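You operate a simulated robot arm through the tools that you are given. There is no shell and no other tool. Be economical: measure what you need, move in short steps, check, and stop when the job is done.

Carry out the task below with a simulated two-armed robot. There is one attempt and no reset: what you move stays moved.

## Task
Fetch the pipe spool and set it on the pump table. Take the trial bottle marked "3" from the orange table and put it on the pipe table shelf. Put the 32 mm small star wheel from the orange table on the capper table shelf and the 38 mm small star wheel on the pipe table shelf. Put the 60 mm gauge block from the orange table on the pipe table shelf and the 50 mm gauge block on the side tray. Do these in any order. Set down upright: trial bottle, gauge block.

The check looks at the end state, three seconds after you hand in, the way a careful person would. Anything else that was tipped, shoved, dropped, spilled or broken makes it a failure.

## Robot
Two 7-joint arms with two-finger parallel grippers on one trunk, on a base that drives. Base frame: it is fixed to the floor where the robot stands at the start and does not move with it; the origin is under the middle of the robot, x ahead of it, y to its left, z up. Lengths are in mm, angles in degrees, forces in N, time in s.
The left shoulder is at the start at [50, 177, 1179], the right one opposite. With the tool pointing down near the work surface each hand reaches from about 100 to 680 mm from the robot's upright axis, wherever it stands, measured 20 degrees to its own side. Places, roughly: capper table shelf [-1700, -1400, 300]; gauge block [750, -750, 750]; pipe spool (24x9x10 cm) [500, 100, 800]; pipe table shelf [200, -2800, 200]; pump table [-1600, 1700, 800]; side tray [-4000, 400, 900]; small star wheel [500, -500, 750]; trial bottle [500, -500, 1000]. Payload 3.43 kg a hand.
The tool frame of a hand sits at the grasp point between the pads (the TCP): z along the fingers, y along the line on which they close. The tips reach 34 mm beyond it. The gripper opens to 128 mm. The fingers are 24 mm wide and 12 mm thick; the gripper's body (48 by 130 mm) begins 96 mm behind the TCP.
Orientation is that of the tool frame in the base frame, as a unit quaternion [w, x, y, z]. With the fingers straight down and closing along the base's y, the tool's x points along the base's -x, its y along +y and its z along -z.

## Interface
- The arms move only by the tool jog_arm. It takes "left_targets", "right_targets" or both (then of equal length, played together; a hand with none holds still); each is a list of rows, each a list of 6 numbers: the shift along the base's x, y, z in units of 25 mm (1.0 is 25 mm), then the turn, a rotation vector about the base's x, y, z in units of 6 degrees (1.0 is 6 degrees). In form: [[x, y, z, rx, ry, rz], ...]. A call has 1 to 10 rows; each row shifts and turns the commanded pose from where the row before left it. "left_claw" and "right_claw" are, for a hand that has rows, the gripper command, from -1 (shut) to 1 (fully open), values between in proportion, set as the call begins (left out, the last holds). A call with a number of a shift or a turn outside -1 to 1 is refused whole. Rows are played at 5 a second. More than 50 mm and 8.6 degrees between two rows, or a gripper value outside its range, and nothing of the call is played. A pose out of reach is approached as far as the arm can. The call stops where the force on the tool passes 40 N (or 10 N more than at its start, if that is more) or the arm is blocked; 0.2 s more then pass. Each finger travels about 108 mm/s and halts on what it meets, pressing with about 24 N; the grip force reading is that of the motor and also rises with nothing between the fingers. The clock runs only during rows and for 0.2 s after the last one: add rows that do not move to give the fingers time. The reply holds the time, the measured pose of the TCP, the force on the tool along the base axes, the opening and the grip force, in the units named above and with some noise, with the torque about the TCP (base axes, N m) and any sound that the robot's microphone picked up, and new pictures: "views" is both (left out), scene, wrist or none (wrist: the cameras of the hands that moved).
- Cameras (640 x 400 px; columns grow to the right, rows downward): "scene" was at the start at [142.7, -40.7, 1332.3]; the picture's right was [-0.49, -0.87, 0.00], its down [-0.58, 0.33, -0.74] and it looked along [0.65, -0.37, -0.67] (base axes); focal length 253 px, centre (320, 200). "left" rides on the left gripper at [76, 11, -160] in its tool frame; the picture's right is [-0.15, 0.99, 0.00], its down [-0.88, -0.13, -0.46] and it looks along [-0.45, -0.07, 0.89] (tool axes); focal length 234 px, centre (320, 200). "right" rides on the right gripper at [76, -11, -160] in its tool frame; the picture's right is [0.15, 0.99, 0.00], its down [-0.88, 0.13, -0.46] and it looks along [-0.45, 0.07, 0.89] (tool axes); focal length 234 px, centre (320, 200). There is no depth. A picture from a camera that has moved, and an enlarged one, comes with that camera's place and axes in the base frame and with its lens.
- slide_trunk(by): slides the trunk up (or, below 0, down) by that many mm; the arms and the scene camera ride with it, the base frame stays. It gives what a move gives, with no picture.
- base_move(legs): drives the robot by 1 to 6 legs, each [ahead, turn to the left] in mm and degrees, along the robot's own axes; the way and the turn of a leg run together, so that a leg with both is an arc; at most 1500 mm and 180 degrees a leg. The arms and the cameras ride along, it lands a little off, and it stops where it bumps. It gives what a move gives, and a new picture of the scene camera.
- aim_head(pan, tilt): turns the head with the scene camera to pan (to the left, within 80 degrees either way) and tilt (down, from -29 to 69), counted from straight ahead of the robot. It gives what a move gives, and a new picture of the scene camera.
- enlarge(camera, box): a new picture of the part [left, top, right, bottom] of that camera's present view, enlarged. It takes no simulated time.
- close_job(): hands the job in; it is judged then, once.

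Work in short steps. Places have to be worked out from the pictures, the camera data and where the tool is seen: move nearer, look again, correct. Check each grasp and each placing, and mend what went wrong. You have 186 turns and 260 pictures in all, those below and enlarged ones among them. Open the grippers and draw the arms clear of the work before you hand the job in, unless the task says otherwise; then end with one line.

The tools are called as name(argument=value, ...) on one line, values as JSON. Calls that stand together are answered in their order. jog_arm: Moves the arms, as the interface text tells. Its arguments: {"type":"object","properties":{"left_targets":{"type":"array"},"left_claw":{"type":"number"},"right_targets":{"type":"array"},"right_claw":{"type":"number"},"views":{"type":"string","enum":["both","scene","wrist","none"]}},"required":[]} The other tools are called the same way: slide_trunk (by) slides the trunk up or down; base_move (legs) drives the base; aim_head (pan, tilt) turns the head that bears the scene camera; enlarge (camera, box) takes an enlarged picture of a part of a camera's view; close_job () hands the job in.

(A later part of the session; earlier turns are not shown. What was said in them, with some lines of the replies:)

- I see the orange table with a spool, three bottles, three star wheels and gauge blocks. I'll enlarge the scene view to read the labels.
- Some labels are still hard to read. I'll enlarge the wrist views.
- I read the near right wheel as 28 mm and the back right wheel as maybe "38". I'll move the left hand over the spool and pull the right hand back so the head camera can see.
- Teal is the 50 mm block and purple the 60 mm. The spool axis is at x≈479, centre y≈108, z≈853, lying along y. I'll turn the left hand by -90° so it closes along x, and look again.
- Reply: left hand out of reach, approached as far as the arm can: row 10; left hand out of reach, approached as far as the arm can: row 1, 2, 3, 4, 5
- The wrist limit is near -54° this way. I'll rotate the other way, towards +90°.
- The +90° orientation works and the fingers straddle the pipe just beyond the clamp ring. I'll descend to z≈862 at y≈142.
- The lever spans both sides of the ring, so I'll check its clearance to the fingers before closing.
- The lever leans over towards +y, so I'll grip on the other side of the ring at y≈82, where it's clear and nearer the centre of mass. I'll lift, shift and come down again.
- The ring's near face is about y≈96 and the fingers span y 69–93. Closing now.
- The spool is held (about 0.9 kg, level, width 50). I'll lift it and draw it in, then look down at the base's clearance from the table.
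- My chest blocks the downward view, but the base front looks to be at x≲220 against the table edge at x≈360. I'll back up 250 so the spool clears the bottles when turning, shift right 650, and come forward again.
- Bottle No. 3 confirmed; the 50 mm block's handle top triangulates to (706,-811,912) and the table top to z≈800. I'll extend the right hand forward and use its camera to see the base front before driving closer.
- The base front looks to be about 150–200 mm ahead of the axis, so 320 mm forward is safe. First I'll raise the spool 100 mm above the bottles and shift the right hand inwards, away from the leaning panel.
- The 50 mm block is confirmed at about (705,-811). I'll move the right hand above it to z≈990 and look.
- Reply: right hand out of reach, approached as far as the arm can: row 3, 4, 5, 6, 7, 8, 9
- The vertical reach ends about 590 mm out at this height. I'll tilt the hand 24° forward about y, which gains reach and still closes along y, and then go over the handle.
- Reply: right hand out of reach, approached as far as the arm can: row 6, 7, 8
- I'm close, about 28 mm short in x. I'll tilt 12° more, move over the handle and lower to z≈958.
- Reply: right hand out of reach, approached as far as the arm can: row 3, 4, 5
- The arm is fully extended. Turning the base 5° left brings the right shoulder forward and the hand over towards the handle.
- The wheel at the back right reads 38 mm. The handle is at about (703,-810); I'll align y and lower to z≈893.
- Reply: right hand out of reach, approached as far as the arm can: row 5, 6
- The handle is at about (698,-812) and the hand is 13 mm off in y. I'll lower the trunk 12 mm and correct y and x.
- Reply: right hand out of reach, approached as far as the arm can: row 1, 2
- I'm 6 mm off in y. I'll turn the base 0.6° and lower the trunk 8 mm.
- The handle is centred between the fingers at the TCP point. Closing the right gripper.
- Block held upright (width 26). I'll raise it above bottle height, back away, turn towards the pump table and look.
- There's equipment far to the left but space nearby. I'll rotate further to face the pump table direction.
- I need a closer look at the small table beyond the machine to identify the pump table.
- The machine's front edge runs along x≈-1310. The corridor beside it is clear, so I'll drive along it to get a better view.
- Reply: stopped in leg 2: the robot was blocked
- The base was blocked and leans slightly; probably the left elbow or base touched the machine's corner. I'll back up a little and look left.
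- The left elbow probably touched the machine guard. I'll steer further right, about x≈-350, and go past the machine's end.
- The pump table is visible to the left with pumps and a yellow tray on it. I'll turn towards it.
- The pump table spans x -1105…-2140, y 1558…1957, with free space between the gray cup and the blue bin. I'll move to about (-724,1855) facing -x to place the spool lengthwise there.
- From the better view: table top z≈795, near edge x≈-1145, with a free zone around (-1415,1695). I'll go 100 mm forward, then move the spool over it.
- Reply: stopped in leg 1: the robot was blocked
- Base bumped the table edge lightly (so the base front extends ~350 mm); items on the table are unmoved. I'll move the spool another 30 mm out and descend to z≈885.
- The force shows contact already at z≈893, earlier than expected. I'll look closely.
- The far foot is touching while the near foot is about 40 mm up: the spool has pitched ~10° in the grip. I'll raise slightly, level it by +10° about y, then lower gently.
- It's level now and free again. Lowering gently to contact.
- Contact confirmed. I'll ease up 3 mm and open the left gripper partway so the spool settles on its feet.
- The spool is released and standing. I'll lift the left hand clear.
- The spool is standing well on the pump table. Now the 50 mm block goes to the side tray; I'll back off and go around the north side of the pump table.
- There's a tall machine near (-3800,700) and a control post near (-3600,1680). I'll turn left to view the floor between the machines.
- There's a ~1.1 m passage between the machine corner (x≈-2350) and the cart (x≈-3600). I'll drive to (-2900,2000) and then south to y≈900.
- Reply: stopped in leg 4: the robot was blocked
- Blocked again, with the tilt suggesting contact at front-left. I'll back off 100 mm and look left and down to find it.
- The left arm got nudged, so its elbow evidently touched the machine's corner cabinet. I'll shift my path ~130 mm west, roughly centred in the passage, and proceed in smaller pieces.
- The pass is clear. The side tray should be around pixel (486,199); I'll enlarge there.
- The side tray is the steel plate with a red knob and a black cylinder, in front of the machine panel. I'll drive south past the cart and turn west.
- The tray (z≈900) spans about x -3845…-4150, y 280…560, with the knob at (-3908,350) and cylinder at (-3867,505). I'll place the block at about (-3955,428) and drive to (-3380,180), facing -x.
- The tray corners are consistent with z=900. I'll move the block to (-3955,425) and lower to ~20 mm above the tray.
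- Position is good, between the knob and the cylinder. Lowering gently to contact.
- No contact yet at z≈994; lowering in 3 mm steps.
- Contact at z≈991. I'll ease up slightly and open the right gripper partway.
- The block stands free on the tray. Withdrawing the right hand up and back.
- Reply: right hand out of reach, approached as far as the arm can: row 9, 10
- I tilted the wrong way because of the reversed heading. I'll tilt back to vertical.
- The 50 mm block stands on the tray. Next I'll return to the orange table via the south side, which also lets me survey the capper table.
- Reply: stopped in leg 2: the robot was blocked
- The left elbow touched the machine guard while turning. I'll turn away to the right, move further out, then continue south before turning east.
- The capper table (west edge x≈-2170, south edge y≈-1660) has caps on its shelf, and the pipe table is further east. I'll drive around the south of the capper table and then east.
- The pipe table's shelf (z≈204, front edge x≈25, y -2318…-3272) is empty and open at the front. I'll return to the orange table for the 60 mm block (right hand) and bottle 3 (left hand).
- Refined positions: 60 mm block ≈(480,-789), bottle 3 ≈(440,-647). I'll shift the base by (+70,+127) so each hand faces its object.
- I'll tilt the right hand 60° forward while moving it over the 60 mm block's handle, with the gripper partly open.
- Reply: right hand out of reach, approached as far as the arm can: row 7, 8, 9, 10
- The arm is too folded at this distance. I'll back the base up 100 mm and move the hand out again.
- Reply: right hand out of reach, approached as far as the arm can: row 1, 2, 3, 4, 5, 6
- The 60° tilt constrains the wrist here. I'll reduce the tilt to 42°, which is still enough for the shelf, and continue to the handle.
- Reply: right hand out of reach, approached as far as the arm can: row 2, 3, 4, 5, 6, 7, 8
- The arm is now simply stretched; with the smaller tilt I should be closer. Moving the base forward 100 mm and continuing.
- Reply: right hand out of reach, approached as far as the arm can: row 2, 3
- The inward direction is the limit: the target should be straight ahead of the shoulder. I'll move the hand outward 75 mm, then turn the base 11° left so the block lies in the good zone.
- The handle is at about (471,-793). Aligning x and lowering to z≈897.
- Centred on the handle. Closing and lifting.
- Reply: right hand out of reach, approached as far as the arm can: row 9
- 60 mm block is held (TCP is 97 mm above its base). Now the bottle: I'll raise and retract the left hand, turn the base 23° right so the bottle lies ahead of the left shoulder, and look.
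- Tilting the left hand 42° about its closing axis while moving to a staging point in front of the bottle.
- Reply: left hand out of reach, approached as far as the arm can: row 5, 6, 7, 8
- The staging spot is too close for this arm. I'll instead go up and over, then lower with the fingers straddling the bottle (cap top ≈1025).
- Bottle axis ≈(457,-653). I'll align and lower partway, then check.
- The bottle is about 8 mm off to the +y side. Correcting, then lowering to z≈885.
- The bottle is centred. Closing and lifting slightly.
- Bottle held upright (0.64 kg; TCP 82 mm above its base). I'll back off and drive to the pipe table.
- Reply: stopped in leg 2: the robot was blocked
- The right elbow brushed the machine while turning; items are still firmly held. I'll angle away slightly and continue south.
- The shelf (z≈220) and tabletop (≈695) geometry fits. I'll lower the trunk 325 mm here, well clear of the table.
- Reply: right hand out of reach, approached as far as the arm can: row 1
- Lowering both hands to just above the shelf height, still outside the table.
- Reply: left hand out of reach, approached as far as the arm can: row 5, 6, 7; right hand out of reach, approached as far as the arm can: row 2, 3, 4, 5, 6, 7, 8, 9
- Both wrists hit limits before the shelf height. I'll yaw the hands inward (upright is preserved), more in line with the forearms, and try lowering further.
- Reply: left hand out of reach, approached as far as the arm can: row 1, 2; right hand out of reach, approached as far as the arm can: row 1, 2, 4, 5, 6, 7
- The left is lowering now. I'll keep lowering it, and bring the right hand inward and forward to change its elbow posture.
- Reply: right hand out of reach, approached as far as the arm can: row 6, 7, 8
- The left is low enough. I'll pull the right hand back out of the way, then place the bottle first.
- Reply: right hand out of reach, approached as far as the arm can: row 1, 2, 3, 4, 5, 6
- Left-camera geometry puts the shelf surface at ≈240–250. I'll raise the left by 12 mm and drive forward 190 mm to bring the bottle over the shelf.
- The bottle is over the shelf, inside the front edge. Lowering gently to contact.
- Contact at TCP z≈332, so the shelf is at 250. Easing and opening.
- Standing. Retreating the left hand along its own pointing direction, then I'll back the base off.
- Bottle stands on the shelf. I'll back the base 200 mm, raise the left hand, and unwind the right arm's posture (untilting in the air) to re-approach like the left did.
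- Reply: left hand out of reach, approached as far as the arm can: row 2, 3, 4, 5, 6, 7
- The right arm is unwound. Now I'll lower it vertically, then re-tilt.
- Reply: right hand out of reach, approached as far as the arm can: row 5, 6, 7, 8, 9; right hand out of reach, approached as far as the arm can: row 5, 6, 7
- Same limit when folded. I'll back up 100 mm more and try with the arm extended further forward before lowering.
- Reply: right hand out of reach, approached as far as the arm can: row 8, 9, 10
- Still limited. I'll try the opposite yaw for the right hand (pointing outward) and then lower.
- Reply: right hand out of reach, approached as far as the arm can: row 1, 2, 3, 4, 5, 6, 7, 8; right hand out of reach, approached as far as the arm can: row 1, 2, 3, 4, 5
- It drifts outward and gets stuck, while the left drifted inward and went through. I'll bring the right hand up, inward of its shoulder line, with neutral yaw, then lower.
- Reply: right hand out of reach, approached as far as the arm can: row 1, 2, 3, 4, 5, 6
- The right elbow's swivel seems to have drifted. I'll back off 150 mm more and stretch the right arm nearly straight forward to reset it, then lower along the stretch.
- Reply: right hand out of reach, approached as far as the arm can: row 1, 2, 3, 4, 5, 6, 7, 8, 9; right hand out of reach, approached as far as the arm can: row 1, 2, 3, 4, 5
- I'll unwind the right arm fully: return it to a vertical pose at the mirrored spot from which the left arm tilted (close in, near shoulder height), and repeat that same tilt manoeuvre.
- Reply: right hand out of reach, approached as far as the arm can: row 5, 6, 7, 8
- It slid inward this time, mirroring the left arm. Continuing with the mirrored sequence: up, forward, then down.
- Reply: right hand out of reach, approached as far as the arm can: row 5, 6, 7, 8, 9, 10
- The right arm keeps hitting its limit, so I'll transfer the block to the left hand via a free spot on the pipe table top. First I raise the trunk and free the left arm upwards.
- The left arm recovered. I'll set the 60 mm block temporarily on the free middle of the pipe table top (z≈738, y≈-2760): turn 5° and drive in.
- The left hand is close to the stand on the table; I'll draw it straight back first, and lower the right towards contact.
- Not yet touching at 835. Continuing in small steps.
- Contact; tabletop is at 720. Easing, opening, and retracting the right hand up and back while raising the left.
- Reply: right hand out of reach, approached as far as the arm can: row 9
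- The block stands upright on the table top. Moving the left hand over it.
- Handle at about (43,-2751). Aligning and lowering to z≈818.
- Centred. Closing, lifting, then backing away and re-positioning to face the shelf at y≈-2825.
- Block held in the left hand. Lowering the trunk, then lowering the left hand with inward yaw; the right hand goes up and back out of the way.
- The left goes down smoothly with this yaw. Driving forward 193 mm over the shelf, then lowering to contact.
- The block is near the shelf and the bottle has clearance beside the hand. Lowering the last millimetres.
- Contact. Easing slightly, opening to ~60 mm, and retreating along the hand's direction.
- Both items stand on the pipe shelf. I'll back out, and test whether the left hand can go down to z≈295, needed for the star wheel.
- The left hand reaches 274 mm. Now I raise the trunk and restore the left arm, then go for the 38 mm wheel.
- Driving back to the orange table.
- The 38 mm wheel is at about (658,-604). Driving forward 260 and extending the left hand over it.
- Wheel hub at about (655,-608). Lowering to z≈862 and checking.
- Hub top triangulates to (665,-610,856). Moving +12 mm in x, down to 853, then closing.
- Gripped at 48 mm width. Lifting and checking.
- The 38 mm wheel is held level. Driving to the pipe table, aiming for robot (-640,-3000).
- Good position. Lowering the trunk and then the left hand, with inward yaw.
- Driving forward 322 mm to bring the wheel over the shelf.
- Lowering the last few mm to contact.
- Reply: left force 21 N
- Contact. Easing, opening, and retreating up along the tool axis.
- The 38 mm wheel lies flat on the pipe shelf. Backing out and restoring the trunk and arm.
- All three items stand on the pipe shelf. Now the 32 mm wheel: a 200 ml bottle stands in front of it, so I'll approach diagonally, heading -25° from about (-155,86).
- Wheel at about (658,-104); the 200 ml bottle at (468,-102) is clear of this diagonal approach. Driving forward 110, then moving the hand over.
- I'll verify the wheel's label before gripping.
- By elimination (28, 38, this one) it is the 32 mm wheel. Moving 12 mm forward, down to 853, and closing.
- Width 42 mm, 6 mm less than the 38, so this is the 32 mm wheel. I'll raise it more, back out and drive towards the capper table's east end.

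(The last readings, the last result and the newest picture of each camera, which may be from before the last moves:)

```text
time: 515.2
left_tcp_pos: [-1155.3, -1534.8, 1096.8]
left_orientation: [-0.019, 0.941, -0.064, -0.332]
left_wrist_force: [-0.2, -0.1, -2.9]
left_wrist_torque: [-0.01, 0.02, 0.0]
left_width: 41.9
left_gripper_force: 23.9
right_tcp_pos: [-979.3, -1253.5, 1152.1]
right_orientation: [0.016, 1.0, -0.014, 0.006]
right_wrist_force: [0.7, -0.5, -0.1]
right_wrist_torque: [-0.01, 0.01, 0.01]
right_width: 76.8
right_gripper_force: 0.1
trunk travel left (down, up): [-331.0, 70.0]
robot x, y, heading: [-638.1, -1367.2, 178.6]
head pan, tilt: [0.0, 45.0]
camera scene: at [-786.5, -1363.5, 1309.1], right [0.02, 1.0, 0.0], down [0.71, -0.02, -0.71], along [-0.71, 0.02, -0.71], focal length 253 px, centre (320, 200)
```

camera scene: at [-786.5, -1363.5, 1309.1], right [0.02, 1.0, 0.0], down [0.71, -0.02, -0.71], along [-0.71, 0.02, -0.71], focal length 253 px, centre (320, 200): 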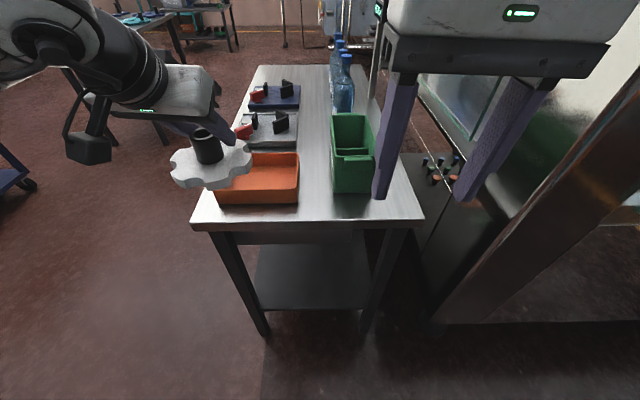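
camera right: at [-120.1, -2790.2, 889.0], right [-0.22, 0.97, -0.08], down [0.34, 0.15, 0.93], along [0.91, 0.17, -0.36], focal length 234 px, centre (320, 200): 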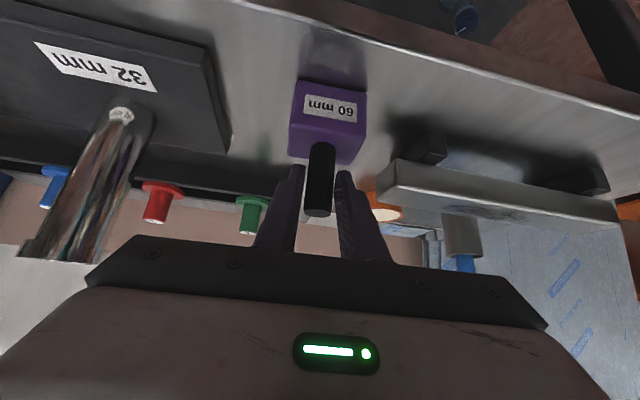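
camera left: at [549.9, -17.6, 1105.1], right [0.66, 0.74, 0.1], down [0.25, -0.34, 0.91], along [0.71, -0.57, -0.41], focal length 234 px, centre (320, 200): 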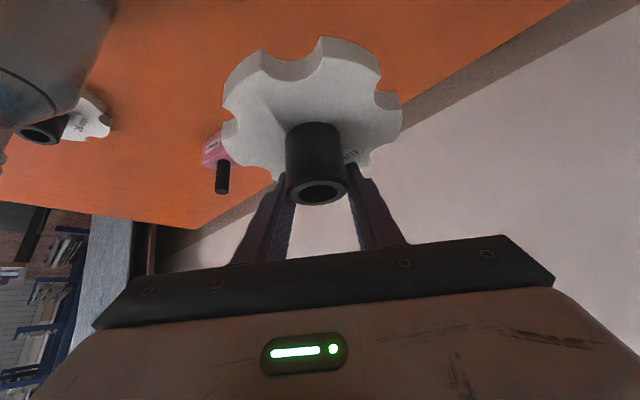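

The capper shelf's east part is free (z≈300, edge x≈-1190, y -1570…-1190). I'll reposition to about (-448,-1303) facing west, then lower.

base_move(legs=[[0, 20], [-200, 0], [0, -18.6]])

slide_trunk(by=-328)

jog_arm(left_targets=[[0, 0, -1, 0, 0, 0], [0, 0, -1, 0, 0, 0], [0.3, 0, -1, 0, 0, -0.5], [0.3, 0, -1, 0, 0, -0.5], [0.3, 0, -1, 0, 0, -0.5], [0.3, 0, -1, 0, 0, -0.5], [0, 0, -1, 0, 0, -0.5], [0, 0, -1, 0, 0, -0.5], [0, 0, -1, 0, 0, -0.5], [0, 0, -1, 0, 0, -0.4]], right_targets=[[0.5, 0, 1, 0, 0, 0], [0.5, 0, 1, 0, 0, 0], [0.5, 0, 1, 0, 0, 0], [0, 0, 0, 0, 0, 0], [0, 0, 0, 0, 0, 0], [0, 0, 0, 0, 0, 0], [0, 0, 0, 0, 0, 0], [0, 0, 0, 0, 0, 0], [0, 0, 0, 0, 0, 0], [0, 0, 0, 0, 0, 0]], views="none")

jog_arm(left_targets=[[0, 0, -1, 0, 0, 0], [0, 0, -1, 0, 0, 0], [0, 0, -1, 0, 0, 0], [0, 0, -1, 0, 0, 0], [0, 0, -0.8, 0, 0, 0], [0, 0, 0, 0, 0, 0]], views="scene")

```text
time: 519.0
left_tcp_pos: [-958.9, -1480.1, 1095.5]
left_orientation: [-0.015, 0.942, -0.055, -0.331]
left_wrist_force: [0.8, -0.1, -2.9]
left_wrist_torque: [0.05, 0.06, 0.05]
left_width: 42.0
left_gripper_force: 23.7
right_tcp_pos: [-788.4, -1193.4, 1152.8]
right_orientation: [0.018, 1.0, -0.003, 0.006]
right_wrist_force: [0.8, -1.0, -1.0]
right_wrist_torque: [0.02, 0.04, -0.02]
right_width: 76.8
right_gripper_force: 0.0
trunk travel left (down, up): [-331.0, 70.0]
robot x, y, heading: [-445.7, -1299.1, 180.1]
head pan, tilt: [0.0, 45.0]
camera scene: at [-594.0, -1299.8, 1309.2], right [0.0, 1.0, 0.0], down [0.71, 0.0, -0.71], along [-0.71, 0.0, -0.71], focal length 253 px, centre (320, 200)
```

scene: 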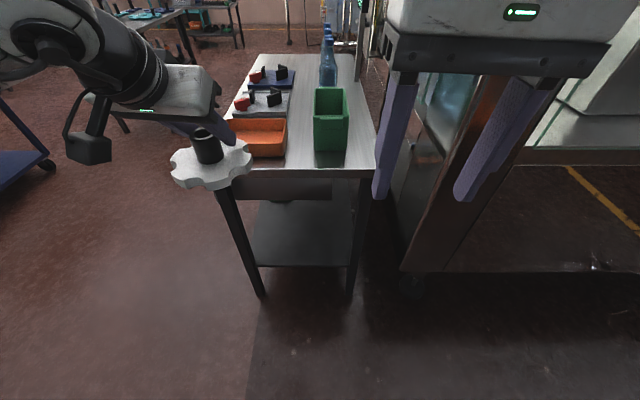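

```text
time: 522.2
left_tcp_pos: [-960.3, -1480.0, 767.9]
left_orientation: [-0.016, 0.942, -0.055, -0.332]
left_wrist_force: [0.3, -0.4, -2.8]
left_wrist_torque: [0.0, 0.04, 0.02]
left_width: 41.9
left_gripper_force: 23.7
right_tcp_pos: [-790.5, -1194.0, 824.6]
right_orientation: [0.017, 1.0, -0.005, 0.007]
right_wrist_force: [-0.7, -0.1, -0.1]
right_wrist_torque: [-0.02, -0.02, -0.03]
right_width: 76.6
right_gripper_force: 0.1
trunk travel left (down, up): [-3.0, 398.0]
robot x, y, heading: [-442.3, -1303.1, 180.0]
head pan, tilt: [0.0, 45.0]
```

```text
time: 524.4
left_tcp_pos: [-926.5, -1481.6, 520.1]
left_orientation: [-0.081, 0.911, -0.243, -0.322]
left_wrist_force: [0.9, 0.0, -2.9]
left_wrist_torque: [0.03, 0.06, -0.01]
left_width: 41.9
left_gripper_force: 24.0
right_tcp_pos: [-759.8, -1184.5, 893.3]
right_orientation: [0.018, 1.0, -0.005, 0.006]
right_wrist_force: [0.6, 0.3, 0.1]
right_wrist_torque: [0.02, 0.0, 0.01]
right_width: 76.7
right_gripper_force: 0.0
right hand out of reach, approached as far as the arm can: row 2, 3
trunk travel left (down, up): [-3.0, 398.0]
robot x, y, heading: [-443.1, -1300.0, 179.9]
head pan, tilt: [0.0, 45.0]
```

```text
time: 525.8
left_tcp_pos: [-930.4, -1480.1, 397.7]
left_orientation: [-0.082, 0.911, -0.244, -0.322]
left_wrist_force: [1.0, 0.0, -2.8]
left_wrist_torque: [0.03, 0.06, 0.01]
left_width: 41.8
left_gripper_force: 24.0
right_tcp_pos: [-759.5, -1184.1, 892.5]
right_orientation: [0.018, 1.0, -0.005, 0.006]
right_wrist_force: [0.4, 0.5, 0.0]
right_wrist_torque: [0.01, 0.0, -0.01]
right_width: 76.9
right_gripper_force: 0.2
trunk travel left (down, up): [-3.0, 398.0]
robot x, y, heading: [-447.5, -1299.1, 180.0]
head pan, tilt: [0.0, 45.0]
camera scene: at [-594.6, -1300.0, 981.0], right [0.0, 1.0, 0.0], down [0.71, 0.0, -0.71], along [-0.71, 0.0, -0.71], focal length 253 px, centre (320, 200)
```

scene: 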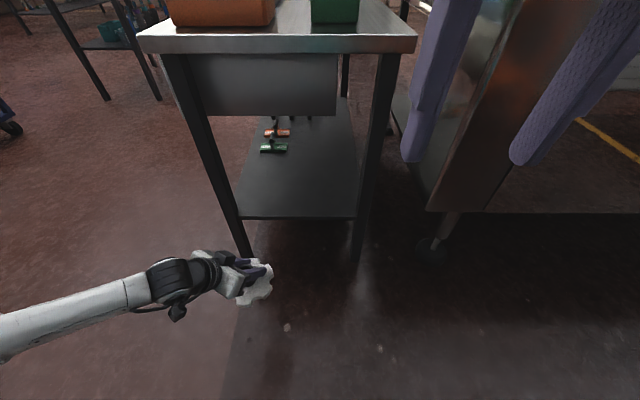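

Triangulation gives the shelf edge x≈-1186, z≈300. I need about 85 mm more room from the left table leg, so I'll shift the base sideways by a reverse dog-leg, then approach.

base_move(legs=[[0, 20], [-248, 0], [0, -20], [350, 0]])

```text
time: 531.7
left_tcp_pos: [-1049.6, -1413.9, 399.0]
left_orientation: [-0.078, 0.914, -0.232, -0.323]
left_wrist_force: [0.7, -0.2, -3.0]
left_wrist_torque: [0.02, 0.05, 0.0]
left_width: 41.8
left_gripper_force: 23.9
right_tcp_pos: [-886.0, -1114.7, 892.5]
right_orientation: [0.017, 1.0, 0.009, 0.007]
right_wrist_force: [0.6, 0.2, 0.2]
right_wrist_torque: [0.0, 0.03, 0.01]
right_width: 76.7
right_gripper_force: 0.1
trunk travel left (down, up): [-3.0, 398.0]
robot x, y, heading: [-564.5, -1223.6, -178.6]
head pan, tilt: [0.0, 45.0]
camera scene: at [-717.7, -1225.3, 981.1], right [-0.03, 1.0, 0.0], down [0.71, 0.02, -0.71], along [-0.71, -0.02, -0.71], focal length 253 px, centre (320, 200)
```

scene: 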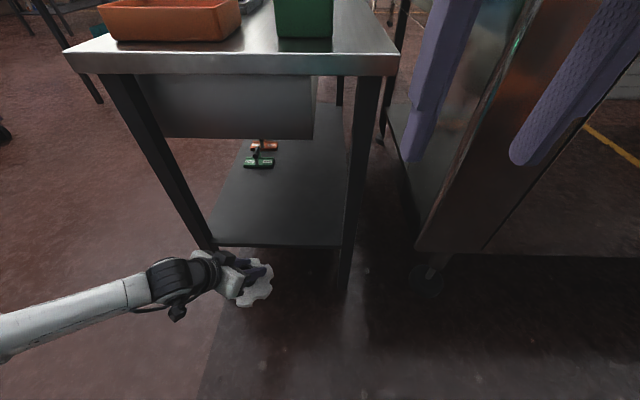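

Lowering to z≈375 and driving forward 212 mm.

jog_arm(left_targets=[[0, 0.2, -0.5, 0, 0, 0], [0, 0.2, -0.4, 0, 0, 0]], views="none")

base_move(legs=[[212, 0]])

jog_arm(left_targets=[[0, 0, -0.3, 0, 0, 0], [0, 0, -0.2, 0, 0, 0], [0, 0, 0, 0, 0, 0]], views="wrist")

```text
time: 532.3
left_tcp_pos: [-1047.6, -1405.5, 374.5]
left_orientation: [-0.078, 0.914, -0.232, -0.322]
left_wrist_force: [-0.5, -0.5, -2.6]
left_wrist_torque: [0.03, 0.05, 0.02]
left_width: 42.0
left_gripper_force: 24.1
right_tcp_pos: [-884.9, -1114.0, 894.1]
right_orientation: [0.019, 1.0, 0.009, 0.006]
right_wrist_force: [0.0, -0.5, -0.1]
right_wrist_torque: [0.04, 0.0, -0.02]
right_width: 77.0
right_gripper_force: 0.1
trunk travel left (down, up): [-3.0, 398.0]
robot x, y, heading: [-567.9, -1222.0, -178.5]
head pan, tilt: [0.0, 45.0]
```

```text
time: 533.8
left_tcp_pos: [-1223.2, -1406.7, 376.7]
left_orientation: [-0.078, 0.913, -0.234, -0.323]
left_wrist_force: [-0.1, 0.1, -3.5]
left_wrist_torque: [0.04, 0.06, -0.01]
left_width: 41.7
left_gripper_force: 24.5
right_tcp_pos: [-1052.5, -1117.2, 894.6]
right_orientation: [0.013, 1.0, 0.018, -0.001]
right_wrist_force: [0.3, -0.8, 0.1]
right_wrist_torque: [-0.01, -0.01, 0.0]
right_width: 76.7
right_gripper_force: 0.1
trunk travel left (down, up): [-3.0, 398.0]
robot x, y, heading: [-741.6, -1225.6, -178.6]
head pan, tilt: [0.0, 45.0]
stopped in leg 1: the robot was blocked; the commanded pose is now the measured one
camera scene: at [-892.0, -1228.3, 981.7], right [-0.02, 1.0, 0.0], down [0.7, 0.01, -0.71], along [-0.71, -0.01, -0.71], focal length 253 px, centre (320, 200)
```

scene: 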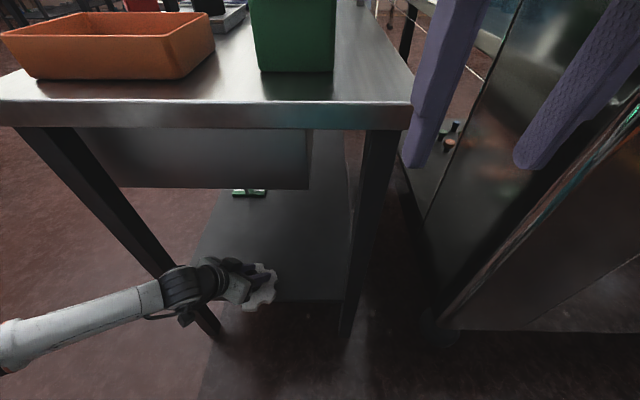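

```text
time: 534.6
left_tcp_pos: [-1225.3, -1407.2, 364.0]
left_orientation: [-0.078, 0.913, -0.235, -0.324]
left_wrist_force: [-0.4, 0.6, -3.3]
left_wrist_torque: [0.02, 0.07, -0.04]
left_width: 41.6
left_gripper_force: 24.6
right_tcp_pos: [-1053.1, -1116.9, 893.7]
right_orientation: [0.014, 1.0, 0.017, -0.001]
right_wrist_force: [0.3, -0.4, 0.0]
right_wrist_torque: [-0.01, -0.01, 0.01]
right_width: 77.0
right_gripper_force: 0.1
trunk travel left (down, up): [-3.0, 398.0]
robot x, y, heading: [-742.4, -1228.3, -179.2]
head pan, tilt: [0.0, 45.0]
camera left: at [-1090.2, -1493.3, 440.7], right [-0.57, -0.81, 0.1], down [-0.28, 0.31, 0.91], along [-0.77, 0.49, -0.41], focal length 234 px, centre (320, 200)
```

left: 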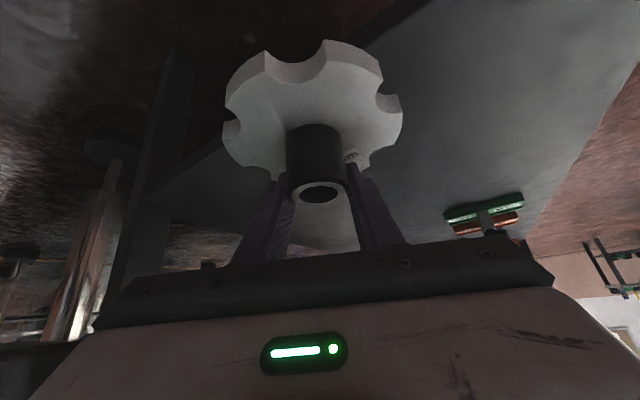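

The right arm was nudged (its elbow evidently touches the machine), so I won't push the base further. I'll extend the left arm 42 mm forward instead and lower.

jog_arm(left_targets=[[-0.6, 0, 0, 0, 0, 0], [-0.6, 0, 0, 0, 0, 0], [-0.5, 0, 0, 0, 0, 0], [0, 0, 0, 0, 0, 0]], views="none")

jog_arm(left_targets=[[0, 0, -0.2, 0, 0, 0], [0, 0, -0.15, 0, 0, 0], [0, 0, -0.15, 0, 0, 0], [0, 0, 0, 0, 0, 0]], views="wrist")

```text
time: 535.6
left_tcp_pos: [-1268.1, -1406.3, 365.6]
left_orientation: [-0.078, 0.913, -0.234, -0.323]
left_wrist_force: [-0.8, 0.0, -1.9]
left_wrist_torque: [0.05, 0.0, 0.01]
left_width: 41.7
left_gripper_force: 24.1
right_tcp_pos: [-1053.8, -1117.1, 895.3]
right_orientation: [0.015, 1.0, 0.017, -0.002]
right_wrist_force: [-0.1, -0.6, 0.4]
right_wrist_torque: [0.03, 0.02, 0.02]
right_width: 76.6
right_gripper_force: 0.0
trunk travel left (down, up): [-3.0, 398.0]
robot x, y, heading: [-738.5, -1222.4, -178.8]
head pan, tilt: [0.0, 45.0]
```

```text
time: 536.6
left_tcp_pos: [-1267.8, -1406.1, 354.3]
left_orientation: [-0.078, 0.913, -0.233, -0.326]
left_wrist_force: [0.7, -1.3, 9.2]
left_wrist_torque: [0.16, -0.77, -0.05]
left_width: 42.0
left_gripper_force: 23.9
right_tcp_pos: [-1053.3, -1116.5, 894.3]
right_orientation: [0.014, 1.0, 0.017, -0.001]
right_wrist_force: [0.5, 0.4, 0.2]
right_wrist_torque: [0.02, -0.02, -0.01]
right_width: 76.8
right_gripper_force: 0.0
trunk travel left (down, up): [-3.0, 398.0]
robot x, y, heading: [-743.4, -1226.2, -178.8]
head pan, tilt: [0.0, 45.0]
camera left: at [-1132.7, -1492.1, 430.4], right [-0.57, -0.81, 0.1], down [-0.28, 0.31, 0.91], along [-0.77, 0.49, -0.41], focal length 234 px, centre (320, 200)
```

left: 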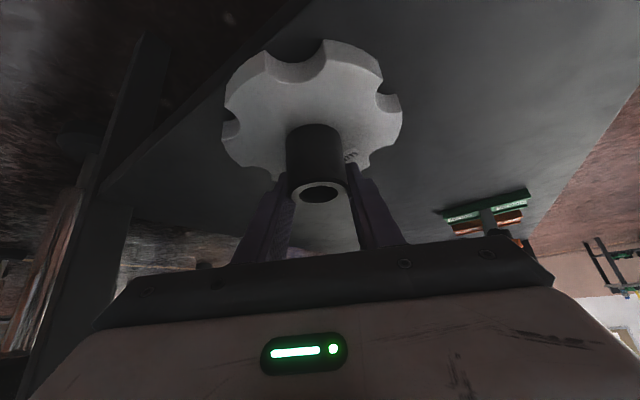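

Contact at z≈354 (shelf 301). Opening and retreating up along the tool axis.

jog_arm(left_targets=[[0, 0, 0, 0, 0, 0], [0, 0, 0, 0, 0, 0], [0, 0, 0, 0, 0, 0], [0.54, -0.31, 0.78, 0, 0, 0], [0.54, -0.31, 0.78, 0, 0, 0], [0.54, -0.31, 0.78, 0, 0, 0], [0.7, 0, 0.2, 0, 0, 0], [0, 0, 0, 0, 0, 0]], left_claw=0.2, views="wrist")

```text
time: 538.4
left_tcp_pos: [-1207.4, -1429.6, 415.0]
left_orientation: [-0.078, 0.913, -0.234, -0.325]
left_wrist_force: [0.8, -0.5, 0.4]
left_wrist_torque: [0.01, 0.02, 0.02]
left_width: 77.0
left_gripper_force: 0.2
right_tcp_pos: [-1052.1, -1117.4, 894.2]
right_orientation: [0.013, 1.0, 0.017, -0.002]
right_wrist_force: [1.2, -0.8, -0.4]
right_wrist_torque: [-0.04, 0.01, 0.0]
right_width: 76.8
right_gripper_force: 0.0
trunk travel left (down, up): [-3.0, 398.0]
robot x, y, heading: [-738.3, -1225.3, -178.9]
head pan, tilt: [0.0, 45.0]
camera left: at [-1072.6, -1515.5, 491.8], right [-0.57, -0.81, 0.1], down [-0.28, 0.31, 0.91], along [-0.77, 0.49, -0.41], focal length 234 px, centre (320, 200)
```

left: 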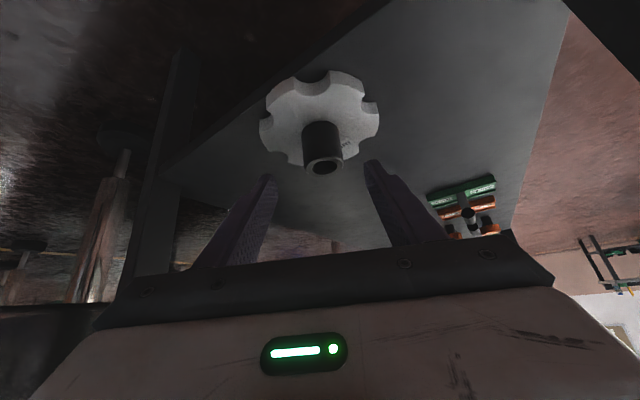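

The 32 mm wheel lies flat, fully on the capper shelf. Backing away straight and checking.

base_move(legs=[[-400, 0]])

enlarge(camera="scene", box=[80, 0, 440, 260])

```text
time: 540.9
left_tcp_pos: [-816.9, -1420.8, 412.3]
left_orientation: [-0.079, 0.913, -0.237, -0.322]
left_wrist_force: [0.5, 0.2, -0.5]
left_wrist_torque: [0.03, 0.03, -0.01]
left_width: 76.6
left_gripper_force: 0.1
right_tcp_pos: [-662.0, -1109.3, 891.6]
right_orientation: [0.014, 1.0, 0.013, 0.003]
right_wrist_force: [0.1, -0.3, -0.1]
right_wrist_torque: [0.0, 0.01, 0.0]
right_width: 77.0
right_gripper_force: 0.1
trunk travel left (down, up): [-3.0, 398.0]
robot x, y, heading: [-349.0, -1218.1, -179.0]
head pan, tilt: [0.0, 45.0]
camera scene: at [-501.4, -1221.2, 981.1], right [-0.01, 1.0, 0.0], down [0.71, 0.01, -0.71], along [-0.71, -0.01, -0.71], focal length 253 px, centre (320, 200)
```

scene: 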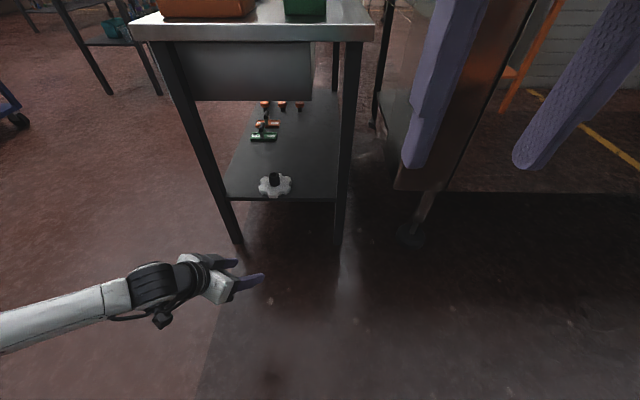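

```text
1.54 times, centred on (260, 130) of scene
camera zoom: at [-501.4, -1221.2, 981.1], right [-0.01, 1.0, 0.0], down [0.71, 0.01, -0.71], along [-0.71, -0.01, -0.71], focal length 390 px, centre (412, 308)
```

zoom: 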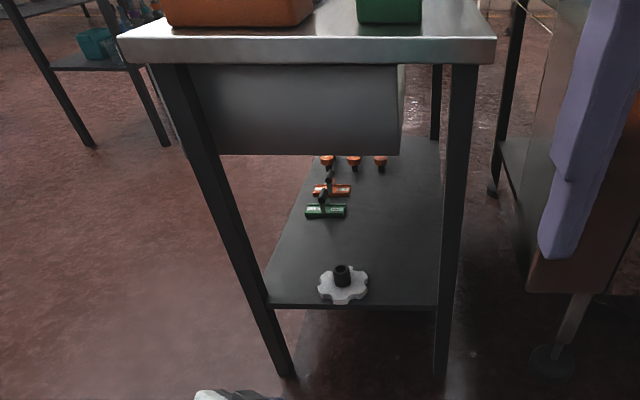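

All six items are placed, the grippers are open and the arms are clear of the work. Handing in the job.

close_job()

```text
The job is handed in.
```

All six items are in place: the spool on the pump table, bottle 3, the 60 mm block and the 38 mm wheel on the pipe table shelf, the 32 mm wheel on the capper table shelf, and the 50 mm block on the side tray. The bottle and both blocks stand upright. I took the 32 mm wheel by elimination because its number was hidden. The robot bumped several times on the way (twice against machine guards, once at the pump table); I saw nothing moved, but didn't check every spot.
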